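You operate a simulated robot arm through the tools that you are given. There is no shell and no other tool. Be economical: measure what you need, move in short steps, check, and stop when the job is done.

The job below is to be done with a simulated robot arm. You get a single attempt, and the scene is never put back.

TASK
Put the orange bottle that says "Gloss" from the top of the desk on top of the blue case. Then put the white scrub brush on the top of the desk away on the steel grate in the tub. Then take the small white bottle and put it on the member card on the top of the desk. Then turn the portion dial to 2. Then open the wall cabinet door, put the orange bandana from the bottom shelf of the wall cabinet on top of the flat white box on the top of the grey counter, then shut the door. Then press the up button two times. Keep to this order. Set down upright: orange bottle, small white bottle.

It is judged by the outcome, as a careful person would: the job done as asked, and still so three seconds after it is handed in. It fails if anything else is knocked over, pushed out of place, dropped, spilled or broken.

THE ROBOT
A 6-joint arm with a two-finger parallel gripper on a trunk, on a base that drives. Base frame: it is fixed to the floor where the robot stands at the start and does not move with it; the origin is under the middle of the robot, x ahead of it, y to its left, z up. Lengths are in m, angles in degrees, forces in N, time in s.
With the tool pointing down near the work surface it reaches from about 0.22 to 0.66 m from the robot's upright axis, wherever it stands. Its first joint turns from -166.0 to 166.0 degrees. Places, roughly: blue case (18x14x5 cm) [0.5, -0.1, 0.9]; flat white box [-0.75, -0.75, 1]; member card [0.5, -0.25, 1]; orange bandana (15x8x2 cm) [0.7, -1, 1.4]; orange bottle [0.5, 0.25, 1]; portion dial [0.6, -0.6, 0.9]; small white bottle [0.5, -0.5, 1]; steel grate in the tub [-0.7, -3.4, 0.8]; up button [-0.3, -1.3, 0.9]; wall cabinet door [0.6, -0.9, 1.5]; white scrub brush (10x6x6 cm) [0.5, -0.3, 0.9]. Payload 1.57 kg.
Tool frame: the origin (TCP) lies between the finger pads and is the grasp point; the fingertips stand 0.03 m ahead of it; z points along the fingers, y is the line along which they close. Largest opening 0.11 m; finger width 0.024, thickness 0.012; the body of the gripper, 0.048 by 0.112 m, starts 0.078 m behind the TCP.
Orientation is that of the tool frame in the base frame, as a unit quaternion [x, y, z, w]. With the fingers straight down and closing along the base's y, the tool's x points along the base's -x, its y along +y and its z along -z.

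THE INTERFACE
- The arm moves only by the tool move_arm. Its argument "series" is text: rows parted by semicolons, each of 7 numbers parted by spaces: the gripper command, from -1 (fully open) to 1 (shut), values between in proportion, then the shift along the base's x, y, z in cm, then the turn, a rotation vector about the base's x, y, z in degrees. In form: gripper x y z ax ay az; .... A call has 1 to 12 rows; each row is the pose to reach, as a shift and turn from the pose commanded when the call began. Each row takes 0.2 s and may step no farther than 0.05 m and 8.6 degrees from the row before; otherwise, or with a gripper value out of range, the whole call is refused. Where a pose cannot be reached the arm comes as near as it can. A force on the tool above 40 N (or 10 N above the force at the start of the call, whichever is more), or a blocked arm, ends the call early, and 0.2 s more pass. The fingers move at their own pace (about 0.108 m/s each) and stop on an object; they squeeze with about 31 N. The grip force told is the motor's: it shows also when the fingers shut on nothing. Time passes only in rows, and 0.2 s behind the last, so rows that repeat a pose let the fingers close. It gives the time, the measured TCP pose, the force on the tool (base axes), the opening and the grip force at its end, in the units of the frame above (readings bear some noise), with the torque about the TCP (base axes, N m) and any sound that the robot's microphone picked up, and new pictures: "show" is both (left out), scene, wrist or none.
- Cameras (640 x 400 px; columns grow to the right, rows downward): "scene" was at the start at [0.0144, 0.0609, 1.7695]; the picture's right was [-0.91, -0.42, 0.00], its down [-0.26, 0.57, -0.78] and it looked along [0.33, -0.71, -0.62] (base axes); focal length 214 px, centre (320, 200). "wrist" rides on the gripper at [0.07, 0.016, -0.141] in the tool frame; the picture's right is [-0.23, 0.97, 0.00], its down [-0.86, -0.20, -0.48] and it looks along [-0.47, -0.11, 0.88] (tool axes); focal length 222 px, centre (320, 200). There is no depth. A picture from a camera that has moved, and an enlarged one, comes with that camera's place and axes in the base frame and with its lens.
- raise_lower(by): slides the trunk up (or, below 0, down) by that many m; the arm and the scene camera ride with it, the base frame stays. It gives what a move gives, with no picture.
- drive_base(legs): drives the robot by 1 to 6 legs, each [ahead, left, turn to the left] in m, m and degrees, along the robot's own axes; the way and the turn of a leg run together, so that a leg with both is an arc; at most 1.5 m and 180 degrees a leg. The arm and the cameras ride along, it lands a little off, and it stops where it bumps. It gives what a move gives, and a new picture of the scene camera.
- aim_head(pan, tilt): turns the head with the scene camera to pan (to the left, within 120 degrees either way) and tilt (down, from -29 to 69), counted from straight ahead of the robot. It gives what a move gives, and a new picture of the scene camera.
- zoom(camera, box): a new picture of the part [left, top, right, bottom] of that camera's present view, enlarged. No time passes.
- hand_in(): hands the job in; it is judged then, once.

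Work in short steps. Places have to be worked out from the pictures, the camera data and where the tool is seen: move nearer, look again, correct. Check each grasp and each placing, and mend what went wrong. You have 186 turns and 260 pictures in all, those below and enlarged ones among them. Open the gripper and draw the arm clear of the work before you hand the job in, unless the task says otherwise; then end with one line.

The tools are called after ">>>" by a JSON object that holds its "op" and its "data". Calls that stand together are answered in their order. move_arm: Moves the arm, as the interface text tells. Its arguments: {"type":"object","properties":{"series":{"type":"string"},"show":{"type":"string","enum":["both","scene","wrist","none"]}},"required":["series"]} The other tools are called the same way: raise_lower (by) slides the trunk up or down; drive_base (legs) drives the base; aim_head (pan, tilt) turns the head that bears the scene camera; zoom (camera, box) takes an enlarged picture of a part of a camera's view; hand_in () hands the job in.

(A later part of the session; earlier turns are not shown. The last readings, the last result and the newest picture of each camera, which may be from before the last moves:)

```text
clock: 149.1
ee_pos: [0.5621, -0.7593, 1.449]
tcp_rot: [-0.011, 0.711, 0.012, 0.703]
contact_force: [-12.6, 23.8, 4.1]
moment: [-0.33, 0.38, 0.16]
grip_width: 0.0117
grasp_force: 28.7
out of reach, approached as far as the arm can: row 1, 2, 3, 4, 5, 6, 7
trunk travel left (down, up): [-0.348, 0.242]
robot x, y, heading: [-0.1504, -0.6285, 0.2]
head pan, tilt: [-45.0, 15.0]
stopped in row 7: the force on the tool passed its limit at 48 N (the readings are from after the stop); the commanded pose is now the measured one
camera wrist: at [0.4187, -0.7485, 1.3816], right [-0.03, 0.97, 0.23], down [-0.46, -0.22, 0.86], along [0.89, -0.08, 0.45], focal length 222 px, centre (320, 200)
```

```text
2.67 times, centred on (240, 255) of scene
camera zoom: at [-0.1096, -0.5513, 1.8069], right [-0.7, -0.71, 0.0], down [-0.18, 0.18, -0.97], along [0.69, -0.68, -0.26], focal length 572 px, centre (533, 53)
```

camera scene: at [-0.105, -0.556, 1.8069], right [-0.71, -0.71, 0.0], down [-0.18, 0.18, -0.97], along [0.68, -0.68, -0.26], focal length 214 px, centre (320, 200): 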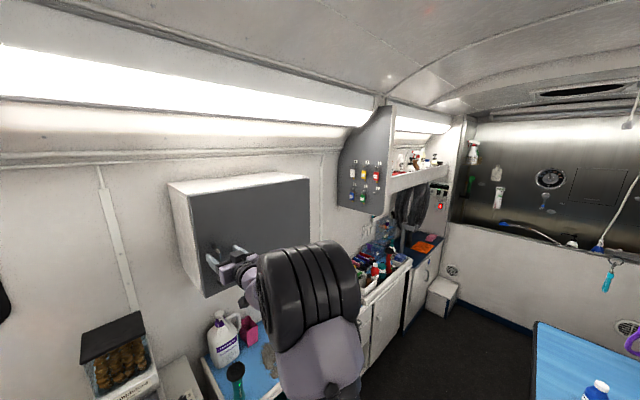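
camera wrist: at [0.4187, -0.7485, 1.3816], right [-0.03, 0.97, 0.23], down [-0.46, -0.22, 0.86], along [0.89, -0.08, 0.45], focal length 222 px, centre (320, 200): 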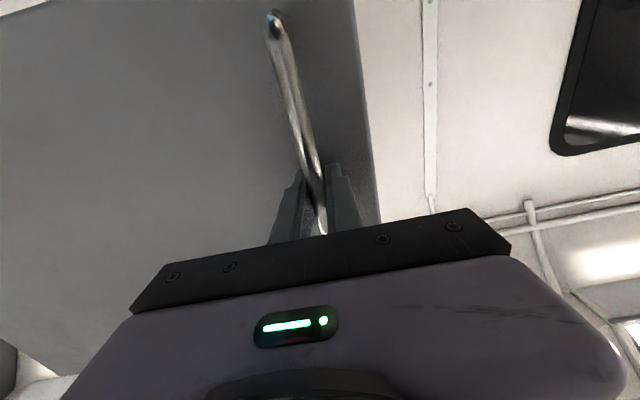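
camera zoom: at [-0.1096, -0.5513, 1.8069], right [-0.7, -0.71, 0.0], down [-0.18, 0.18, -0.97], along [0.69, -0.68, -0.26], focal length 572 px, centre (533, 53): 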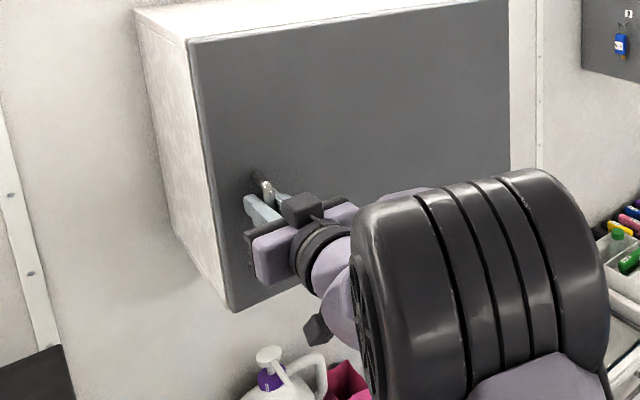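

The handle bar is gripped (1.2 cm). I pull along the door's arc about the hinge at roughly (0.60, -1.19), first to 15°.

>>> {"op": "move_arm", "data": {"series": "1 -1.9 -0.2 0 0 0 1.2; 1 -3.75 -0.5 0 0 0 2.5; 1 -5.6 -0.9 0 0 0 3.7; 1 -7.45 -1.3 0 0 0 5; 1 -9.3 -1.8 0 0 0 6.2; 1 -11.1 -2.4 0 0 0 7.5; 1 -11.1 -2.4 0 0 0 7.5", "show": "scene"}}

```text
clock: 150.2
ee_pos: [0.4776, -0.7748, 1.4483]
tcp_rot: [-0.045, 0.71, 0.045, 0.701]
contact_force: [-4.8, 17.6, 4.3]
moment: [-0.06, 0.02, 0.05]
grip_width: 0.0119
grasp_force: 29.4
trunk travel left (down, up): [-0.348, 0.242]
robot x, y, heading: [-0.1515, -0.6324, 0.5]
head pan, tilt: [-45.0, 15.0]
stopped in row 5: the force on the tool passed its limit at 41 N (the readings are from after the stop); the commanded pose is now the measured one
camera scene: at [-0.1079, -0.55, 1.8067], right [-0.7, -0.71, 0.0], down [-0.18, 0.18, -0.97], along [0.69, -0.68, -0.26], focal length 214 px, centre (320, 200)
```

scene: 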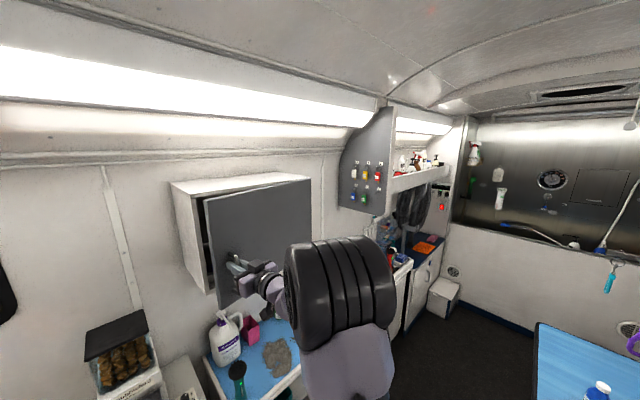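

The door is moving (≈11° open). The sideways force says my arc is a little too tight; I continue with a wider one.

>>> {"op": "move_arm", "data": {"series": "1 0 0.4 0 0 0 0; 1 -1.8 -0.2 0 0 0 1.2; 1 -3.6 -0.85 0 0 0 2.5; 1 -5.4 -1.6 0 0 0 3.7; 1 -7.2 -2.4 0 0 0 5; 1 -8.9 -3.3 0 0 0 6.2; 1 -10.5 -4.3 0 0 0 7.5; 1 -12.1 -5.4 0 0 0 8.7; 1 -13.7 -6.5 0 0 0 10; 1 -13.7 -6.5 0 0 0 10", "show": "scene"}}

```text
clock: 152.4
ee_pos: [0.3406, -0.8437, 1.4492]
tcp_rot: [-0.106, 0.705, 0.107, 0.693]
contact_force: [-17.4, 24.9, -14.2]
moment: [-0.13, -0.11, -0.25]
grip_width: 0.0117
grasp_force: 29.0
trunk travel left (down, up): [-0.348, 0.242]
robot x, y, heading: [-0.1488, -0.6286, 0.1]
head pan, tilt: [-45.0, 15.0]
camera scene: at [-0.1083, -0.5495, 1.8066], right [-0.71, -0.71, 0.0], down [-0.18, 0.18, -0.97], along [0.69, -0.68, -0.26], focal length 214 px, centre (320, 200)
```

scene: 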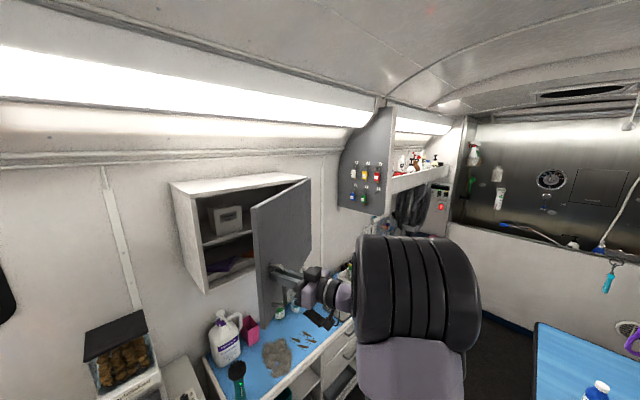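

About 33° open now. I continue the arc to about 55°.

>>> {"op": "move_arm", "data": {"series": "1 -1.8 -1.1 0 0 0 1.5; 1 -3.5 -2.4 0 0 0 3; 1 -5 -3.7 0 0 0 4.5; 1 -6.4 -5.1 0 0 0 6; 1 -7.7 -6.5 0 0 0 7.5; 1 -9 -8 0 0 0 9; 1 -10.2 -9.6 0 0 0 10.5; 1 -11.4 -11.2 0 0 0 12; 1 -12.5 -12.9 0 0 0 13.5; 1 -13.5 -14.5 0 0 0 15; 1 -13.5 -14.5 0 0 0 15", "show": "scene"}}

```text
clock: 154.4
ee_pos: [0.2244, -0.9703, 1.4508]
tcp_rot: [-0.183, 0.693, 0.186, 0.672]
contact_force: [-7.0, 3.8, -4.8]
moment: [-0.22, -1.0, -0.08]
grip_width: 0.0118
grasp_force: 28.7
out of reach, approached as far as the arm can: row 8, 9
trunk travel left (down, up): [-0.348, 0.242]
robot x, y, heading: [-0.1523, -0.6296, 0.2]
head pan, tilt: [-45.0, 15.0]
stopped in row 9: the force on the tool passed its limit at 45 N (the readings are from after the stop); the commanded pose is now the measured one
camera scene: at [-0.1072, -0.5549, 1.8071], right [-0.71, -0.71, 0.0], down [-0.18, 0.18, -0.97], along [0.68, -0.68, -0.26], focal length 214 px, centre (320, 200)
```

scene: 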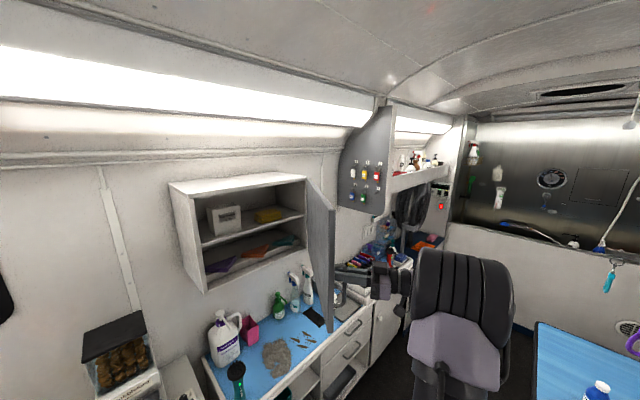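

The door stands about 53° open; coloured bandanas lie on the bottom shelf. I let go of the handle and back the gripper away along its own axis.

>>> {"op": "move_arm", "data": {"series": "0.3 0 0 0 0 0 0; -0.3 0 0 0 0 0 0; -0.3 0 0 0 0 0 0; -0.3 -3 -1.9 0 0 0 0; -0.3 -6 -3.8 0 0 0 0; -0.3 -9 -5.5 0 0 0 0", "show": "scene"}}

>>> {"op": "zoom", "data": {"camera": "scene", "box": [160, 160, 350, 300]}}

```text
clock: 155.8
ee_pos: [0.1666, -1.0438, 1.4708]
tcp_rot: [-0.178, 0.697, 0.186, 0.669]
contact_force: [-0.9, -0.3, -0.3]
moment: [0.01, -0.01, 0.03]
grip_width: 0.0715
grasp_force: 0.1
out of reach, approached as far as the arm can: row 4, 5, 6
trunk travel left (down, up): [-0.348, 0.242]
robot x, y, heading: [-0.1483, -0.6286, 0.3]
head pan, tilt: [-45.0, 15.0]
camera scene: at [-0.1061, -0.5565, 1.8069], right [-0.71, -0.71, 0.0], down [-0.18, 0.18, -0.97], along [0.68, -0.68, -0.26], focal length 214 px, centre (320, 200)
```

scene: 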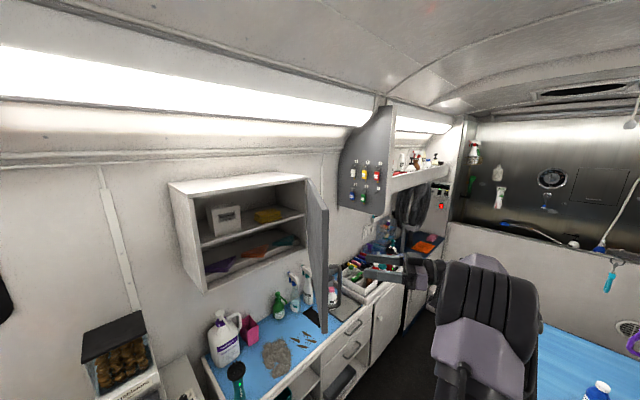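

```text
2.86 times, centred on (255, 230) of scene
camera zoom: at [-0.1061, -0.5565, 1.8069], right [-0.71, -0.71, 0.0], down [-0.18, 0.18, -0.97], along [0.68, -0.68, -0.26], focal length 613 px, centre (506, 114)
```

zoom: 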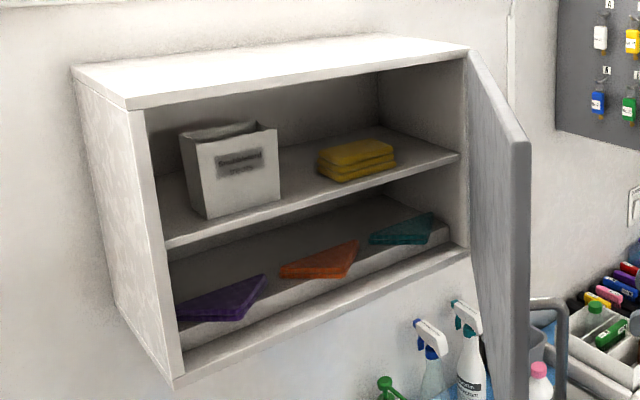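

The orange bandana is a folded triangle on a raised bottom board. I enlarge it.

>>> {"op": "zoom", "data": {"camera": "scene", "box": [205, 225, 315, 290]}}

```text
5.82 times, centred on (260, 258) of scene
camera zoom: at [-0.1061, -0.5565, 1.8069], right [-0.71, -0.71, 0.0], down [-0.18, 0.18, -0.97], along [0.68, -0.68, -0.26], focal length 1248 px, centre (669, -134)
```

zoom: 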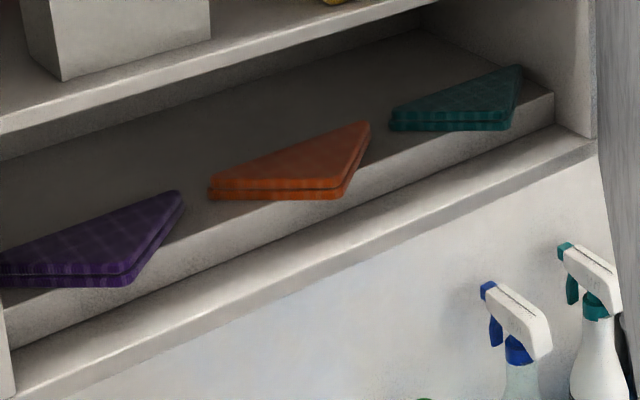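

The bandanas overhang a raised board at the front, so I will grip the front corner with the fingers closing vertically. First I back the base off and bring the arm around the door's free edge.

>>> {"op": "drive_base", "data": {"legs": [[-0.13, 0, 0]]}}

>>> {"op": "move_arm", "data": {"series": "-0.3 0 4 0 0 0 -7; -0.3 0 8 0 0 0 -14; -0.3 0 12 0 0 0 -21; -0.3 1 16 0 0 0 -28; -0.3 2 20 0 0 0 -35; -0.3 4 24 -1 0 0 -42; -0.3 6 28 -2 0 0 -49; -0.3 8 28 -3 0 0 -49", "show": "scene"}}

```text
clock: 157.1
ee_pos: [0.038, -1.0424, 1.4699]
tcp_rot: [-0.177, 0.697, 0.185, 0.67]
contact_force: [-0.6, -0.3, -0.5]
moment: [0.0, -0.02, -0.02]
grip_width: 0.0716
grasp_force: 0.2
trunk travel left (down, up): [-0.348, 0.242]
robot x, y, heading: [-0.2771, -0.6259, -0.3]
head pan, tilt: [-45.0, 15.0]
camera scene: at [-0.234, -0.5558, 1.8069], right [-0.71, -0.71, 0.0], down [-0.18, 0.18, -0.97], along [0.68, -0.68, -0.26], focal length 214 px, centre (320, 200)
```

scene: 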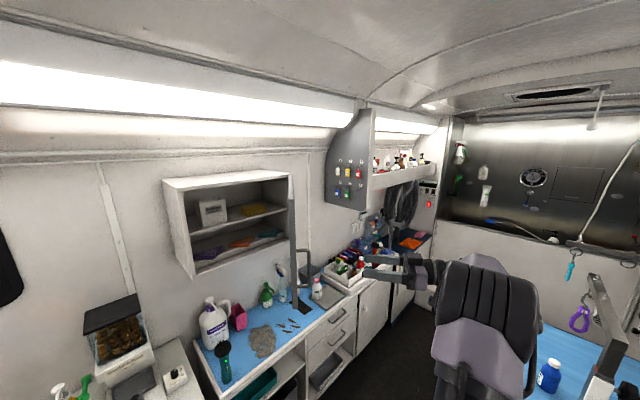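

```text
clock: 158.9
ee_pos: [0.1486, -0.8111, 1.5189]
tcp_rot: [0.128, 0.71, -0.106, 0.684]
contact_force: [-0.2, -0.2, 0.2]
moment: [0.0, 0.01, -0.01]
grip_width: 0.0714
grasp_force: 0.2
out of reach, approached as far as the arm can: row 5, 6, 7, 8
trunk travel left (down, up): [-0.348, 0.242]
robot x, y, heading: [-0.2769, -0.6296, -0.1]
head pan, tilt: [-45.0, 15.0]
camera scene: at [-0.2312, -0.5576, 1.8069], right [-0.71, -0.71, 0.0], down [-0.18, 0.18, -0.97], along [0.68, -0.68, -0.26], focal length 214 px, centre (320, 200)
```

scene: 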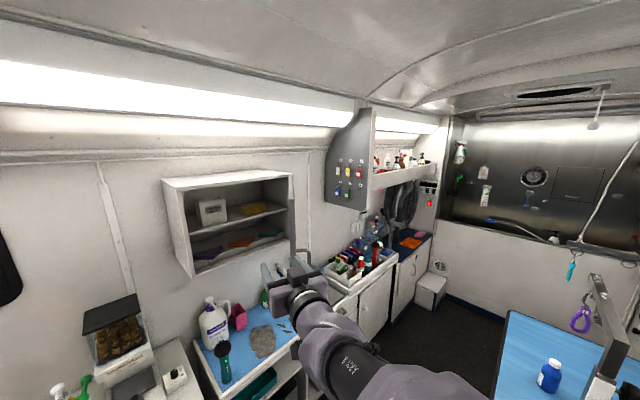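

The arm is clear of the door. I roll the tool by 90° about its pointing axis so the fingers close vertically, with the camera on the left.

>>> {"op": "move_arm", "data": {"series": "-0.3 0 0.5 0 7.72 -2.67 -0.34; -0.3 0 1 0 15.4 -5.3 -0.7; -0.3 0 1.5 0 23.2 -8 -1; -0.3 0 2 0 30.9 -10.7 -1.4; -0.3 0 2.5 0 38.6 -13.3 -1.7; -0.3 0 3 0 46.3 -16 -2; -0.3 0 3 0 54 -18.7 -2.4; -0.3 0 3 0 61.8 -21.4 -2.7; -0.3 0 3 0 69.5 -24 -3.1; -0.3 0 3 0 77.2 -26.7 -3.4; -0.3 0 3 0 85 -29.3 -3.7; -0.3 0 3 0 85 -29.3 -3.7", "show": "wrist"}}

```text
clock: 161.5
ee_pos: [0.151, -0.7845, 1.5274]
tcp_rot: [0.595, 0.412, 0.405, 0.558]
contact_force: [-0.4, 0.2, -0.3]
moment: [-0.01, -0.01, 0.02]
grip_width: 0.0715
grasp_force: 0.0
out of reach, approached as far as the arm can: row 2, 3, 4, 5, 6, 7, 8, 9, 10, 11, 12
trunk travel left (down, up): [-0.348, 0.242]
robot x, y, heading: [-0.274, -0.6266, 0.4]
head pan, tilt: [-45.0, 15.0]
camera wrist: at [0.0428, -0.6718, 1.5523], right [-0.04, -0.25, 0.97], down [-0.74, -0.64, -0.2], along [0.67, -0.73, -0.16], focal length 222 px, centre (320, 200)
```

wrist: 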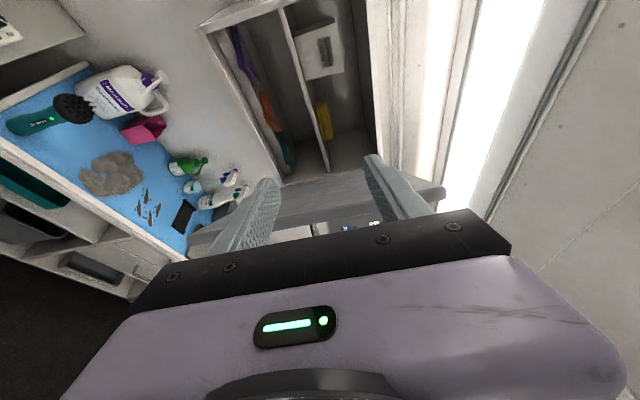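

The fingers now close vertically and the wrist camera sees the shelf. I lower the trunk 0.15 m so the gripper is at shelf height, then drive forward.

>>> {"op": "raise_lower", "data": {"by": -0.15}}

>>> {"op": "drive_base", "data": {"legs": [[0.2, 0, 0]]}}

>>> {"op": "move_arm", "data": {"series": "0.2 0 0 0 0 0 0; 0.2 0 0 0 0 0 0", "show": "wrist"}}

```text
clock: 163.2
ee_pos: [0.1519, -0.7837, 1.377]
tcp_rot: [0.594, 0.412, 0.406, 0.559]
contact_force: [0.1, 0.5, -0.5]
moment: [0.02, 0.0, 0.02]
grip_width: 0.0711
grasp_force: 0.1
trunk travel left (down, up): [-0.198, 0.392]
robot x, y, heading: [-0.2752, -0.6284, 0.0]
head pan, tilt: [-45.0, 15.0]
```

```text
clock: 164.8
ee_pos: [0.3531, -0.7836, 1.3783]
tcp_rot: [0.595, 0.411, 0.404, 0.56]
contact_force: [0.2, -0.1, 0.0]
moment: [-0.03, 0.01, -0.03]
grip_width: 0.0716
grasp_force: 0.1
trunk travel left (down, up): [-0.198, 0.392]
robot x, y, heading: [-0.0767, -0.6285, 0.0]
head pan, tilt: [-45.0, 15.0]
camera scene: at [-0.0296, -0.5561, 1.6568], right [-0.71, -0.71, 0.0], down [-0.18, 0.18, -0.97], along [0.68, -0.68, -0.26], focal length 214 px, centre (320, 200)
```

scene: 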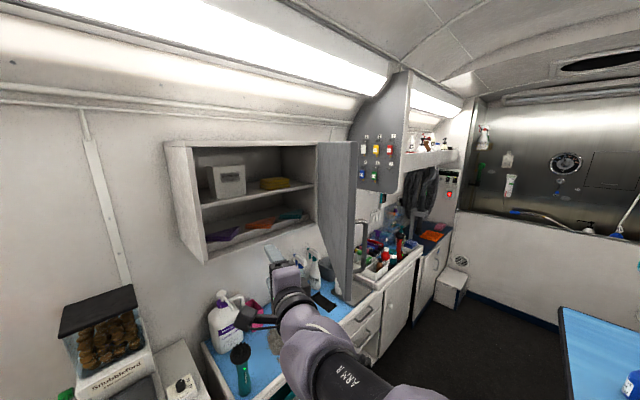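

```text
clock: 165.4
ee_pos: [0.352, -0.7838, 1.3784]
tcp_rot: [0.596, 0.411, 0.404, 0.559]
contact_force: [0.2, 0.5, -0.8]
moment: [0.0, 0.02, 0.01]
grip_width: 0.0442
grasp_force: 0.0
trunk travel left (down, up): [-0.198, 0.392]
robot x, y, heading: [-0.0727, -0.6262, -0.3]
head pan, tilt: [-45.0, 15.0]
camera wrist: at [0.2435, -0.6731, 1.4022], right [-0.04, -0.25, 0.97], down [-0.74, -0.64, -0.2], along [0.67, -0.73, -0.16], focal length 222 px, centre (320, 200)
```

wrist: 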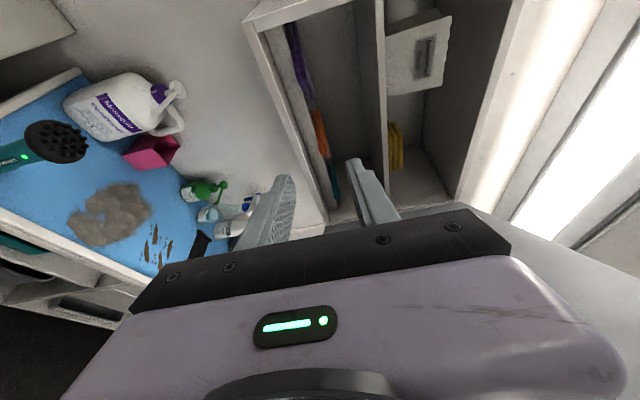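

I enlarge both views to place the orange corner.

>>> {"op": "zoom", "data": {"camera": "wrist", "box": [260, 70, 400, 210]}}

>>> {"op": "zoom", "data": {"camera": "scene", "box": [200, 190, 330, 270]}}

```text
2.86 times, centred on (330, 140) of wrist
camera zoom: at [0.2435, -0.6731, 1.4022], right [-0.04, -0.25, 0.97], down [-0.74, -0.64, -0.2], along [0.67, -0.73, -0.16], focal length 635 px, centre (291, 371)
```

zoom: 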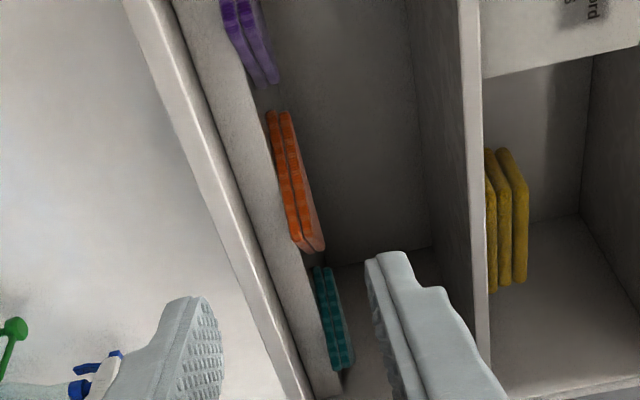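

```text
4.92 times, centred on (265, 230) of scene
camera zoom: at [-0.031, -0.556, 1.6569], right [-0.71, -0.71, 0.0], down [-0.18, 0.18, -0.97], along [0.68, -0.68, -0.26], focal length 1056 px, centre (591, 52)
```

zoom: 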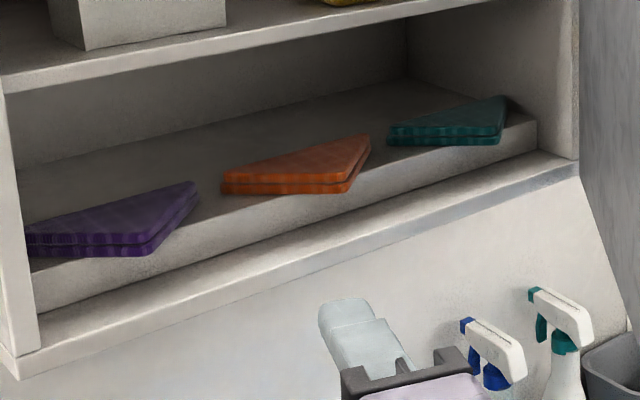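

The orange corner is at about (0.607, -0.945, 1.359). I move to a pre-grasp 6 cm short of it and check.

>>> {"op": "move_arm", "data": {"series": "0.2 3.2 -2.3 -0.3 0 0 0; 0.2 6.4 -4.6 -0.6 0 0 0; 0.2 9.6 -7 -0.9 0 0 0; 0.2 12.8 -9.4 -1.2 0 0 0; 0.2 16 -11.7 -1.5 0 0 0; 0.2 19 -14 -1.8 0 0 0; 0.2 19 -14 -1.8 0 0 0", "show": "both"}}

>>> {"op": "zoom", "data": {"camera": "wrist", "box": [240, 70, 420, 210]}}

>>> {"op": "zoom", "data": {"camera": "scene", "box": [200, 190, 330, 270]}}

```text
clock: 167.1
ee_pos: [0.5429, -0.9261, 1.3586]
tcp_rot: [0.595, 0.411, 0.404, 0.56]
contact_force: [0.1, 0.4, 1.2]
moment: [0.02, 0.04, 0.02]
grip_width: 0.0441
grasp_force: 0.0
trunk travel left (down, up): [-0.198, 0.392]
robot x, y, heading: [-0.0742, -0.6292, 0.1]
head pan, tilt: [-45.0, 15.0]
camera scene: at [-0.0313, -0.5557, 1.6569], right [-0.71, -0.71, 0.0], down [-0.18, 0.18, -0.97], along [0.68, -0.68, -0.26], focal length 214 px, centre (320, 200)
camera wrist: at [0.4347, -0.8136, 1.3831], right [-0.04, -0.25, 0.97], down [-0.74, -0.64, -0.2], along [0.67, -0.73, -0.16], focal length 222 px, centre (320, 200)
```

scene: 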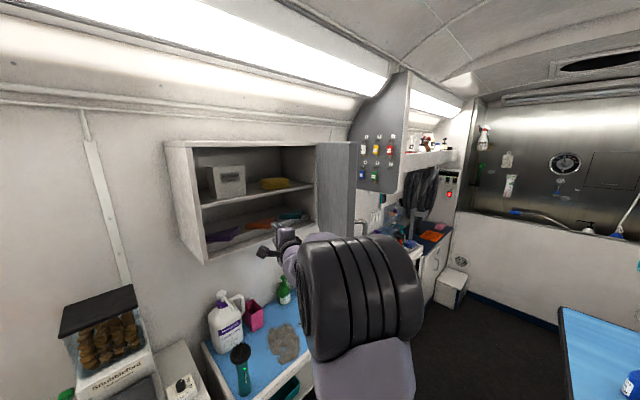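
wrist: 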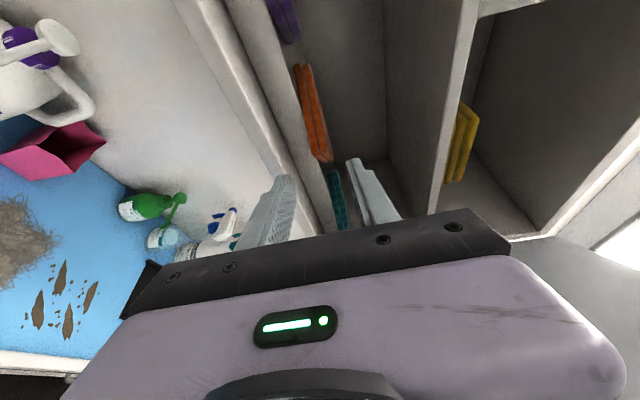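

```text
2.86 times, centred on (330, 140) of wrist
camera zoom: at [0.4347, -0.8136, 1.3831], right [-0.04, -0.25, 0.97], down [-0.74, -0.64, -0.2], along [0.67, -0.73, -0.16], focal length 635 px, centre (291, 371)
```

zoom: 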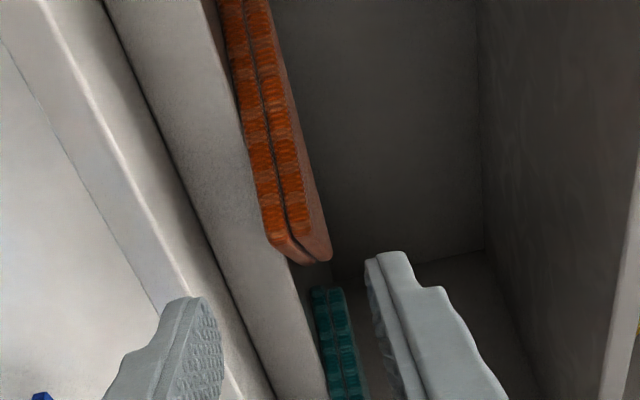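

```text
4.92 times, centred on (265, 230) of scene
camera zoom: at [-0.0313, -0.5557, 1.6569], right [-0.71, -0.71, 0.0], down [-0.18, 0.18, -0.97], along [0.68, -0.68, -0.26], focal length 1056 px, centre (591, 52)
```

zoom: 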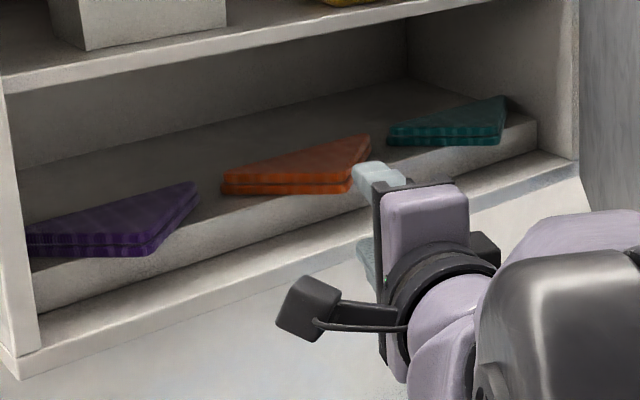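

The corner is centred between the fingers. I advance 5 cm along the tool axis and look.

>>> {"op": "move_arm", "data": {"series": "0.2 1.5 -0.5 0 0 0 0; 0.2 3 -0.9 0 0 0 0; 0.2 4 -1.2 0 0 0 0; 0.2 5 -1.5 0 0 0 0; 0.2 5 -1.5 0 0 0 0", "show": "wrist"}}

>>> {"op": "zoom", "data": {"camera": "wrist", "box": [240, 70, 420, 210]}}

>>> {"op": "zoom", "data": {"camera": "scene", "box": [200, 190, 330, 270]}}

```text
clock: 168.2
ee_pos: [0.5927, -0.9394, 1.3609]
tcp_rot: [0.595, 0.411, 0.405, 0.56]
contact_force: [-0.7, 0.1, 0.6]
moment: [0.03, -0.04, 0.02]
grip_width: 0.0437
grasp_force: 0.2
trunk travel left (down, up): [-0.198, 0.392]
robot x, y, heading: [-0.0754, -0.6292, -0.2]
head pan, tilt: [-45.0, 15.0]
camera wrist: at [0.4843, -0.828, 1.3841], right [-0.04, -0.25, 0.97], down [-0.74, -0.64, -0.2], along [0.67, -0.73, -0.16], focal length 222 px, centre (320, 200)
```

wrist: 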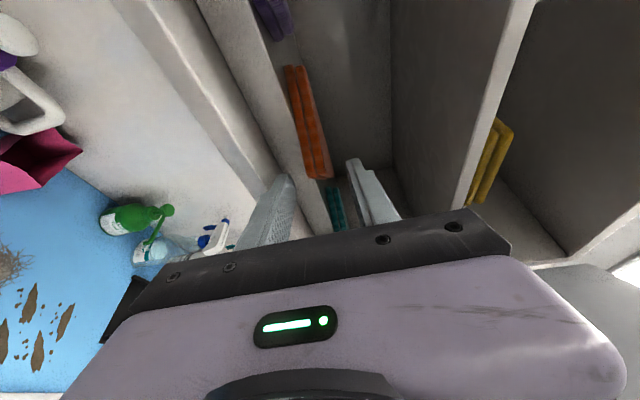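

```text
2.86 times, centred on (330, 140) of wrist
camera zoom: at [0.4843, -0.828, 1.3841], right [-0.04, -0.25, 0.97], down [-0.74, -0.64, -0.2], along [0.67, -0.73, -0.16], focal length 635 px, centre (291, 371)
```

zoom: 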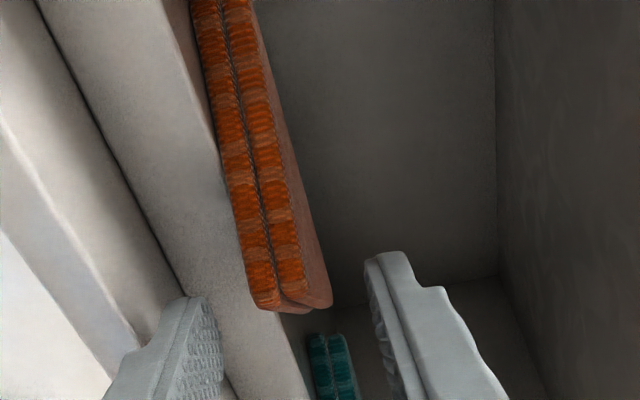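

```text
4.92 times, centred on (265, 230) of scene
camera zoom: at [-0.0309, -0.556, 1.6569], right [-0.71, -0.71, 0.0], down [-0.18, 0.18, -0.97], along [0.68, -0.68, -0.26], focal length 1056 px, centre (591, 52)
```

zoom: 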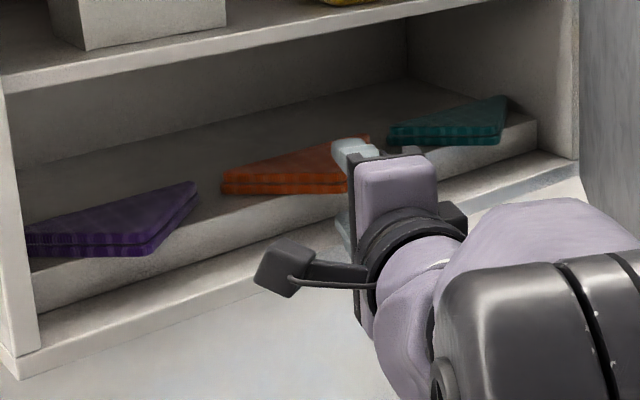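

The fingertips are around the corner now. I go 1.4 cm further and close.

>>> {"op": "move_arm", "data": {"series": "0.2 0.7 -0.2 -0.1 0 0 0; 0.2 1.3 -0.4 -0.1 0 0 0; 0.2 1.3 -0.4 -0.1 0 0 0; 0.6 1.3 -0.4 -0.1 0 0 0; 1 1.3 -0.4 -0.1 0 0 0; 1 1.3 -0.4 -0.1 0 0 0", "show": "wrist"}}

>>> {"op": "zoom", "data": {"camera": "wrist", "box": [240, 70, 420, 210]}}

```text
clock: 169.7
ee_pos: [0.6045, -0.9435, 1.3582]
tcp_rot: [0.596, 0.411, 0.404, 0.559]
contact_force: [0.5, -0.7, 1.4]
moment: [-0.1, -0.09, 0.03]
grip_width: 0.017
grasp_force: 30.9
trunk travel left (down, up): [-0.198, 0.392]
robot x, y, heading: [-0.0755, -0.628, -0.2]
head pan, tilt: [-45.0, 15.0]
camera wrist: at [0.4967, -0.8324, 1.3832], right [-0.04, -0.25, 0.97], down [-0.74, -0.64, -0.2], along [0.67, -0.73, -0.16], focal length 222 px, centre (320, 200)
```

wrist: 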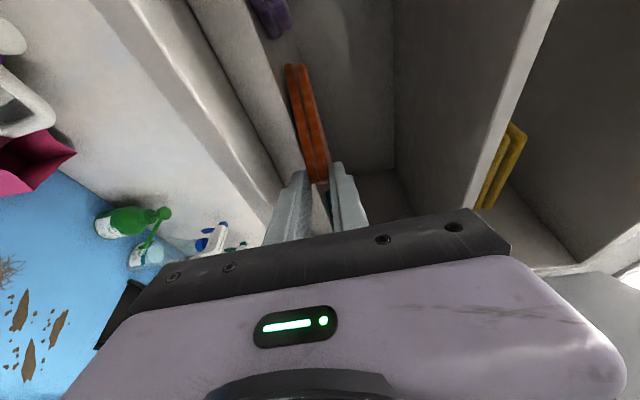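

```text
2.86 times, centred on (330, 140) of wrist
camera zoom: at [0.4967, -0.8324, 1.3832], right [-0.04, -0.25, 0.97], down [-0.74, -0.64, -0.2], along [0.67, -0.73, -0.16], focal length 635 px, centre (291, 371)
```

zoom: 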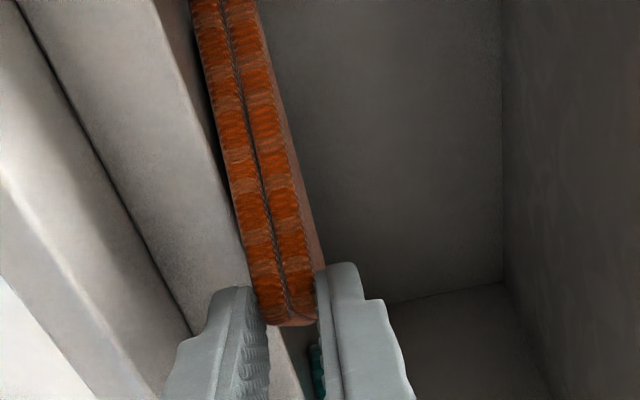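

Gripped (1.7 cm thick). I lift 1 cm and pull it straight out of the cabinet.

>>> {"op": "move_arm", "data": {"series": "1 0 0 0.6 0 0 0; 1 -0.5 0.2 1.2 0 0 0; 1 -3 1.2 1.4 0 0 0; 1 -6 2.4 1.4 0 0 0; 1 -9.5 4 1.4 0 0 0; 1 -13 6 1.4 0 0 0; 1 -16.5 8 1.4 0 0 0; 1 -20 10.5 1.4 0 0 0; 1 -23.5 13 1.4 0 0 0; 1 -26 16 1.4 0 0 0; 1 -26 16 1.4 0 0 0", "show": "both"}}

```text
clock: 172.1
ee_pos: [0.35, -0.7875, 1.3789]
tcp_rot: [0.595, 0.411, 0.403, 0.56]
contact_force: [-1.0, -0.6, 0.0]
moment: [-0.02, 0.02, 0.0]
grip_width: 0.0167
grasp_force: 31.1
out of reach, approached as far as the arm can: row 10, 11
trunk travel left (down, up): [-0.198, 0.392]
robot x, y, heading: [-0.0766, -0.6267, -0.1]
head pan, tilt: [-45.0, 15.0]
camera scene: at [-0.0305, -0.5562, 1.6569], right [-0.71, -0.71, 0.0], down [-0.18, 0.18, -0.97], along [0.68, -0.68, -0.26], focal length 214 px, centre (320, 200)
camera wrist: at [0.2419, -0.6751, 1.4027], right [-0.04, -0.25, 0.97], down [-0.74, -0.64, -0.2], along [0.67, -0.73, -0.16], focal length 222 px, centre (320, 200)
```

scene: 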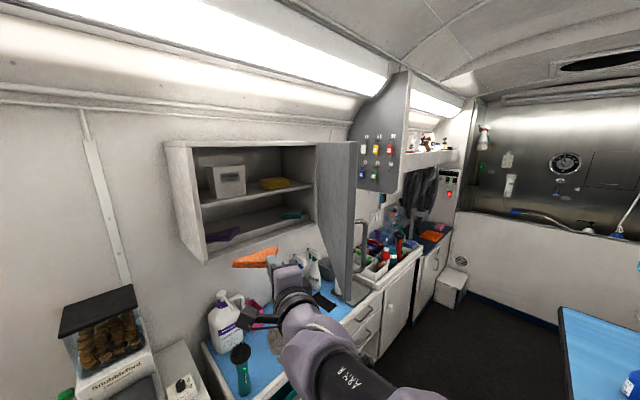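
wrist: 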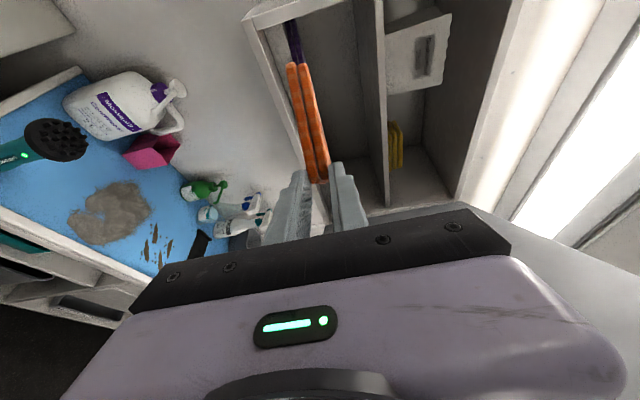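

The bandana is out and held flat. I back up and turn left to face the grey counter.

>>> {"op": "drive_base", "data": {"legs": [[-0.18, 0.05, 0], [0, 0, 90], [0, 0, 90]]}}

>>> {"op": "aim_head", "data": {"pan": 10, "tilt": 50}}

```text
clock: 181.2
ee_pos: [-0.6774, -0.4183, 1.3784]
tcp_rot: [-0.409, 0.597, 0.56, -0.402]
contact_force: [-0.4, -0.1, -0.4]
moment: [0.02, 0.0, -0.02]
grip_width: 0.0168
grasp_force: 31.0
trunk travel left (down, up): [-0.198, 0.392]
robot x, y, heading: [-0.2566, -0.5808, 179.5]
head pan, tilt: [-45.0, 15.0]
camera scene: at [-0.3027, -0.6543, 1.6569], right [0.71, 0.7, 0.0], down [0.18, -0.18, -0.97], along [-0.68, 0.69, -0.26], focal length 214 px, centre (320, 200)
```

scene: 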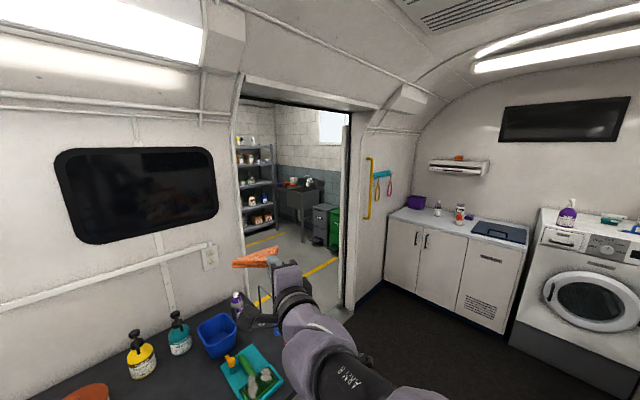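

```text
clock: 182.4
ee_pos: [-0.6788, -0.4179, 1.379]
tcp_rot: [-0.41, 0.597, 0.561, -0.402]
contact_force: [0.5, -0.9, -0.5]
moment: [0.02, -0.05, 0.01]
grip_width: 0.0169
grasp_force: 31.2
trunk travel left (down, up): [-0.198, 0.392]
robot x, y, heading: [-0.255, -0.5788, 179.4]
head pan, tilt: [10.0, 50.0]
camera scene: at [-0.3134, -0.7335, 1.6032], right [-0.16, 0.99, 0.0], down [0.76, 0.12, -0.64], along [-0.63, -0.1, -0.77], focal length 214 px, centre (320, 200)
```

scene: 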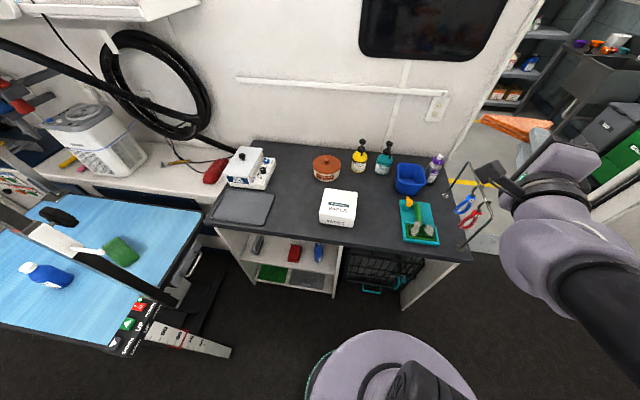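

I see the flat white box on the counter and, at the table edge, the panel with the green UP button. I enlarge both.

>>> {"op": "zoom", "data": {"camera": "scene", "box": [290, 160, 400, 240]}}

>>> {"op": "zoom", "data": {"camera": "scene", "box": [90, 270, 240, 370]}}

```text
5.00 times, centred on (345, 200) of scene
camera zoom: at [-0.3134, -0.7335, 1.6032], right [-0.16, 0.99, 0.0], down [0.76, 0.12, -0.64], along [-0.63, -0.1, -0.77], focal length 1072 px, centre (195, 200)
```

zoom: 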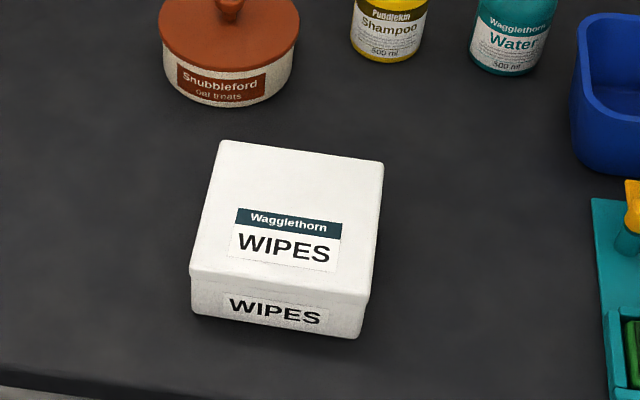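

```text
4.00 times, centred on (165, 320) of scene
camera zoom: at [-0.3134, -0.7335, 1.6032], right [-0.16, 0.99, 0.0], down [0.76, 0.12, -0.64], along [-0.63, -0.1, -0.77], focal length 858 px, centre (940, -280)
```

zoom: 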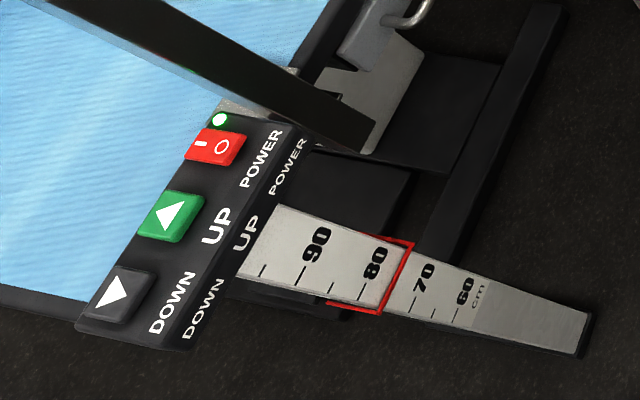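

To fix heights I lower the trunk 0.19 m (needed anyway) and take the same view for triangulation.

>>> {"op": "raise_lower", "data": {"by": -0.19}}

>>> {"op": "aim_head", "data": {"pan": 10, "tilt": 48}}

>>> {"op": "zoom", "data": {"camera": "scene", "box": [290, 170, 400, 250]}}

```text
clock: 184.5
ee_pos: [-0.6784, -0.4177, 1.1884]
tcp_rot: [-0.41, 0.596, 0.561, -0.402]
contact_force: [0.5, -1.5, 0.5]
moment: [0.03, -0.01, 0.01]
grip_width: 0.0167
grasp_force: 30.8
trunk travel left (down, up): [-0.008, 0.582]
robot x, y, heading: [-0.2523, -0.5754, 179.4]
head pan, tilt: [10.0, 50.0]
```

```text
clock: 185.2
ee_pos: [-0.679, -0.4188, 1.1876]
tcp_rot: [-0.41, 0.596, 0.561, -0.402]
contact_force: [0.2, 0.1, -0.4]
moment: [-0.03, -0.04, 0.01]
grip_width: 0.0164
grasp_force: 31.1
trunk travel left (down, up): [-0.008, 0.582]
robot x, y, heading: [-0.2536, -0.5816, 179.4]
head pan, tilt: [10.0, 48.0]
camera scene: at [-0.3151, -0.7339, 1.4159], right [-0.16, 0.99, 0.0], down [0.73, 0.12, -0.67], along [-0.66, -0.11, -0.74], focal length 214 px, centre (320, 200)
```

scene: 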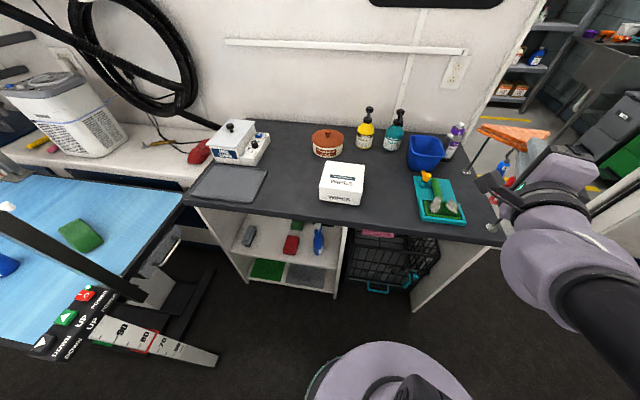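

```text
5.00 times, centred on (345, 210) of scene
camera zoom: at [-0.3151, -0.7339, 1.4159], right [-0.16, 0.99, 0.0], down [0.73, 0.12, -0.67], along [-0.66, -0.11, -0.74], focal length 1072 px, centre (195, 150)
```

zoom: 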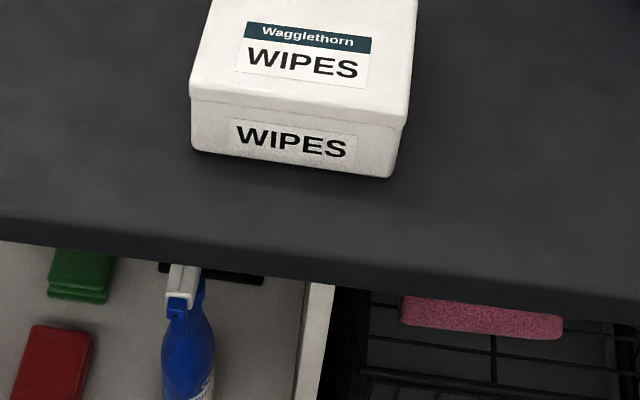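

The box top is at z ≈ 0.949, x -0.914..-0.78, y -0.812..-0.675. I carry the bandana over it, tipping the nose down 12°, to z 1.08.

>>> {"op": "move_arm", "data": {"series": "1 0 -4 0 0 0 0; 1 -1 -8 0 0 0 0; 1 -2 -12 0 0 0 0; 1 -3.5 -16 0 -0.8 -2.2 0; 1 -5 -20 -2 -1.6 -4.4 0; 1 -6.5 -24 -4 -2.4 -6.6 0; 1 -8 -28 -6 -3.2 -8.8 0; 1 -9.5 -31 -8.5 -4.1 -11.3 0; 1 -10.6 -32.4 -10.8 -4.1 -11.3 0; 1 -10.6 -32.4 -10.8 -4.1 -11.3 0", "show": "both"}}

>>> {"op": "zoom", "data": {"camera": "scene", "box": [260, 110, 440, 240]}}

```text
clock: 187.3
ee_pos: [-0.7734, -0.4965, 0.9875]
tcp_rot: [-0.47, 0.611, 0.484, -0.415]
contact_force: [-0.8, -1.1, -0.5]
moment: [0.02, 0.0, 0.01]
grip_width: 0.0168
grasp_force: 31.5
out of reach, approached as far as the arm can: row 1, 2, 3, 4, 5, 6, 7, 8, 9, 10
trunk travel left (down, up): [-0.008, 0.582]
robot x, y, heading: [-0.2558, -0.5776, 179.6]
head pan, tilt: [10.0, 48.0]
camera scene: at [-0.3137, -0.7339, 1.4162], right [-0.16, 0.99, 0.0], down [0.73, 0.12, -0.67], along [-0.66, -0.11, -0.74], focal length 214 px, centre (320, 200)
camera wrist: at [-0.6554, -0.5937, 1.0337], right [-0.12, 0.31, 0.94], down [0.68, 0.72, -0.15], along [-0.73, 0.62, -0.29], focal length 222 px, centre (320, 200)
```

scene: 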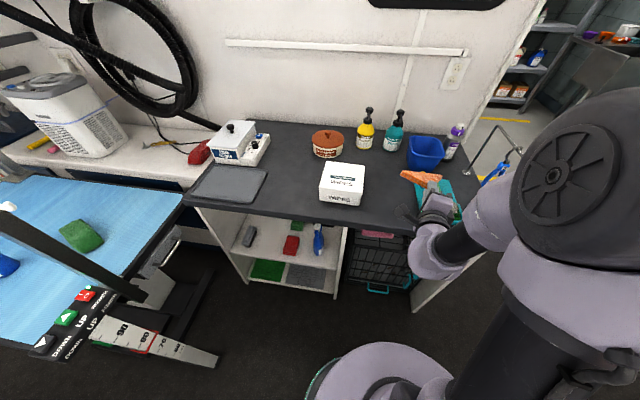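
wrist: 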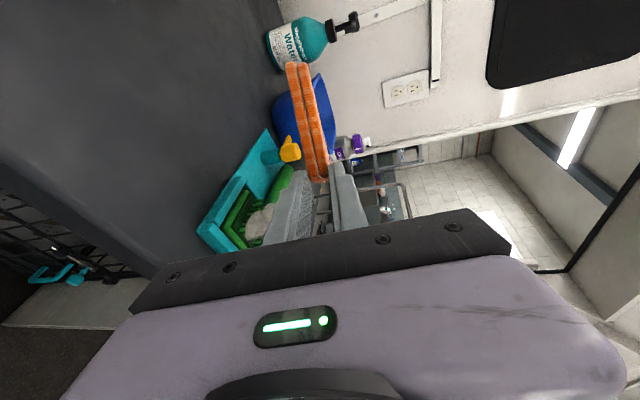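

```text
3.08 times, centred on (350, 175) of scene
camera zoom: at [-0.3137, -0.7339, 1.4162], right [-0.16, 0.99, 0.0], down [0.73, 0.12, -0.67], along [-0.66, -0.11, -0.74], focal length 660 px, centre (228, 277)
```

zoom: 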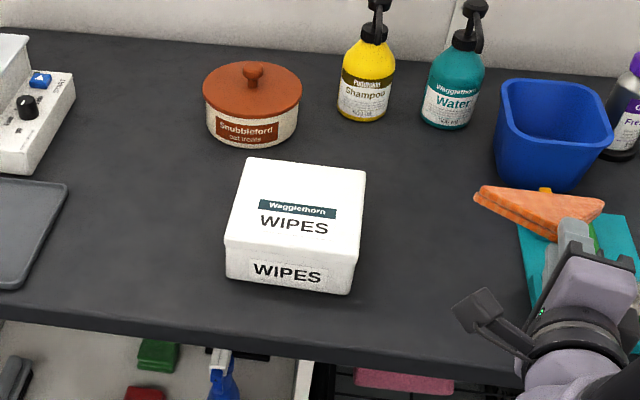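

The arm ran into its near-reach limit and sagged low beside the tray (no contact). I raise it out to a well-reachable extended pose first.

>>> {"op": "move_arm", "data": {"series": "1 0 0.5 4 0 0 0; 1 0 1 8 0 0 0; 1 0 2 12 0 0 0; 1 0 4 16 0 0 0; 1 -2 7 19 0 0 0; 1 -4 10 21 0 0 0; 1 -6 14 21 0 0 0; 1 -8.3 17.8 21 0 0 0; 1 -8.3 17.8 21 0 0 0", "show": "scene"}}

```text
clock: 189.3
ee_pos: [-0.8574, -0.33, 1.1996]
tcp_rot: [-0.469, 0.612, 0.484, -0.414]
contact_force: [0.1, -0.4, -0.3]
moment: [-0.02, -0.02, 0.03]
grip_width: 0.0164
grasp_force: 30.9
out of reach, approached as far as the arm can: row 1, 2, 3, 4
trunk travel left (down, up): [-0.008, 0.582]
robot x, y, heading: [-0.2553, -0.5788, 179.4]
head pan, tilt: [10.0, 48.0]
camera scene: at [-0.3153, -0.7337, 1.4159], right [-0.16, 0.99, 0.0], down [0.73, 0.12, -0.67], along [-0.66, -0.11, -0.74], focal length 214 px, centre (320, 200)
```

scene: 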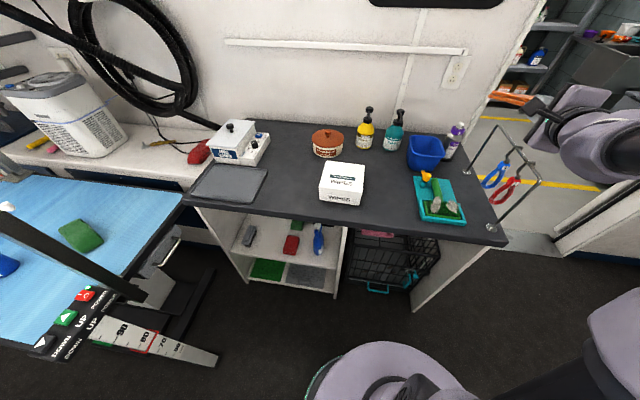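

Good. Now I shift the base back slightly and turn it 36° left so the bandana comes over the box.

>>> {"op": "drive_base", "data": {"legs": [[-0.11, 0.03, 0], [0, 0, 36]]}}

>>> {"op": "aim_head", "data": {"pan": -10, "tilt": 45}}

```text
clock: 192.3
ee_pos: [-0.7772, -0.7635, 1.1999]
tcp_rot: [0.635, -0.437, -0.333, 0.544]
contact_force: [0.1, 0.0, -0.9]
moment: [0.02, -0.02, 0.05]
grip_width: 0.0166
grasp_force: 30.8
trunk travel left (down, up): [-0.008, 0.582]
robot x, y, heading: [-0.1403, -0.6142, -144.7]
head pan, tilt: [10.0, 48.0]
camera scene: at [-0.1027, -0.7707, 1.4159], right [-0.71, 0.7, 0.0], down [0.52, 0.53, -0.67], along [-0.47, -0.48, -0.74], focal length 214 px, centre (320, 200)
```

scene: 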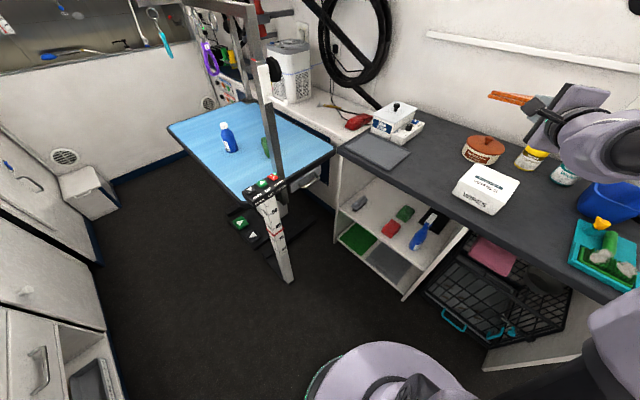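

```text
clock: 193.1
ee_pos: [-0.7767, -0.7625, 1.2002]
tcp_rot: [0.635, -0.436, -0.333, 0.543]
contact_force: [-0.4, -0.4, -0.9]
moment: [-0.02, 0.02, 0.02]
grip_width: 0.0165
grasp_force: 31.3
trunk travel left (down, up): [-0.008, 0.582]
robot x, y, heading: [-0.1448, -0.6134, -144.9]
head pan, tilt: [-10.0, 45.0]
camera scene: at [-0.1208, -0.7495, 1.4201], right [-0.43, 0.9, 0.0], down [0.64, 0.3, -0.71], along [-0.64, -0.3, -0.71], focal length 214 px, centre (320, 200)
```

scene: 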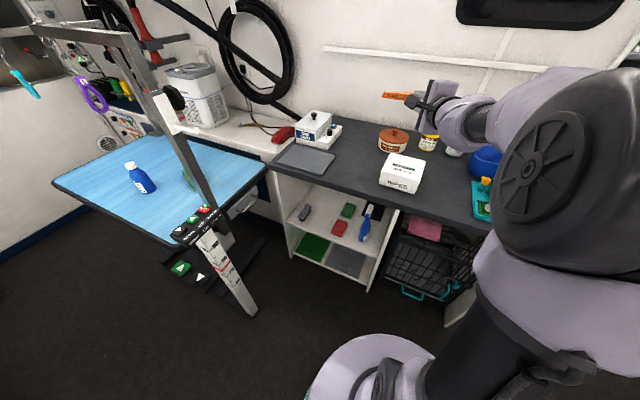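

The bandana is nearly over the box. I shift to TCP (-0.797, -0.712) and lower to about z 1.02, watching reach.

>>> {"op": "move_arm", "data": {"series": "1 -1 2.5 -3 0 0 0; 1 -2 5 -6 0 0 0; 1 -2 5 -9 0 0 0; 1 -2 5 -12 0 0 0; 1 -2 5 -15 0 0 0; 1 -2 5 -18 0 0 0; 1 -2 5 -18 0 0 0", "show": "both"}}

>>> {"op": "zoom", "data": {"camera": "scene", "box": [350, 110, 480, 210]}}

```text
clock: 194.7
ee_pos: [-0.7966, -0.7126, 1.0188]
tcp_rot: [0.634, -0.437, -0.333, 0.544]
contact_force: [-0.5, -0.8, 0.0]
moment: [-0.01, 0.01, 0.01]
grip_width: 0.0165
grasp_force: 31.2
trunk travel left (down, up): [-0.008, 0.582]
robot x, y, heading: [-0.143, -0.6119, -144.9]
head pan, tilt: [-10.0, 45.0]
camera scene: at [-0.1209, -0.7494, 1.4201], right [-0.43, 0.9, 0.0], down [0.64, 0.3, -0.71], along [-0.64, -0.3, -0.71], focal length 214 px, centre (320, 200)
camera wrist: at [-0.6442, -0.7214, 1.0649], right [-0.28, 0.18, 0.94], down [0.13, 0.98, -0.15], along [-0.95, 0.08, -0.3], focal length 222 px, centre (320, 200)
```

scene: 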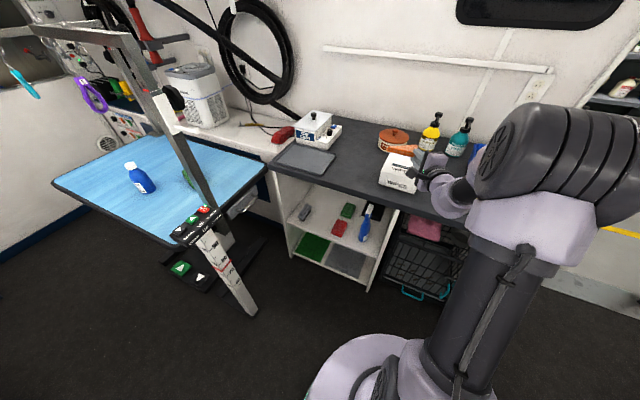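
wrist: 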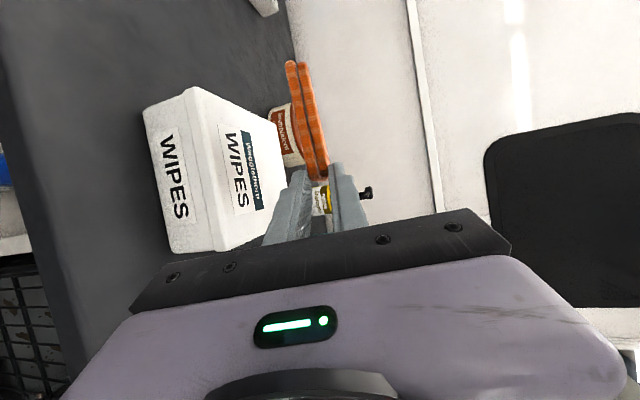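

```text
4.00 times, centred on (415, 160) of scene
camera zoom: at [-0.1209, -0.7494, 1.4201], right [-0.43, 0.9, 0.0], down [0.64, 0.3, -0.71], along [-0.64, -0.3, -0.71], focal length 858 px, centre (-60, 360)
```

zoom: 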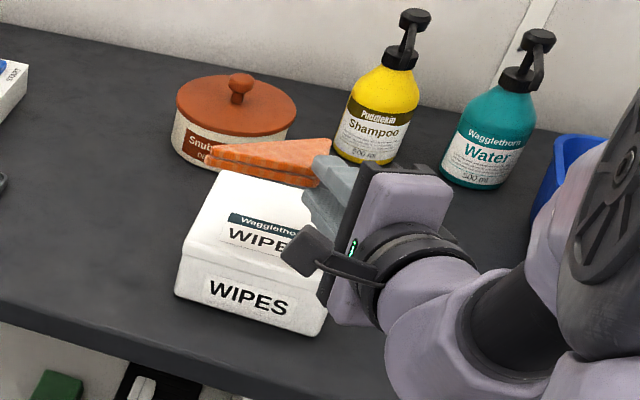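

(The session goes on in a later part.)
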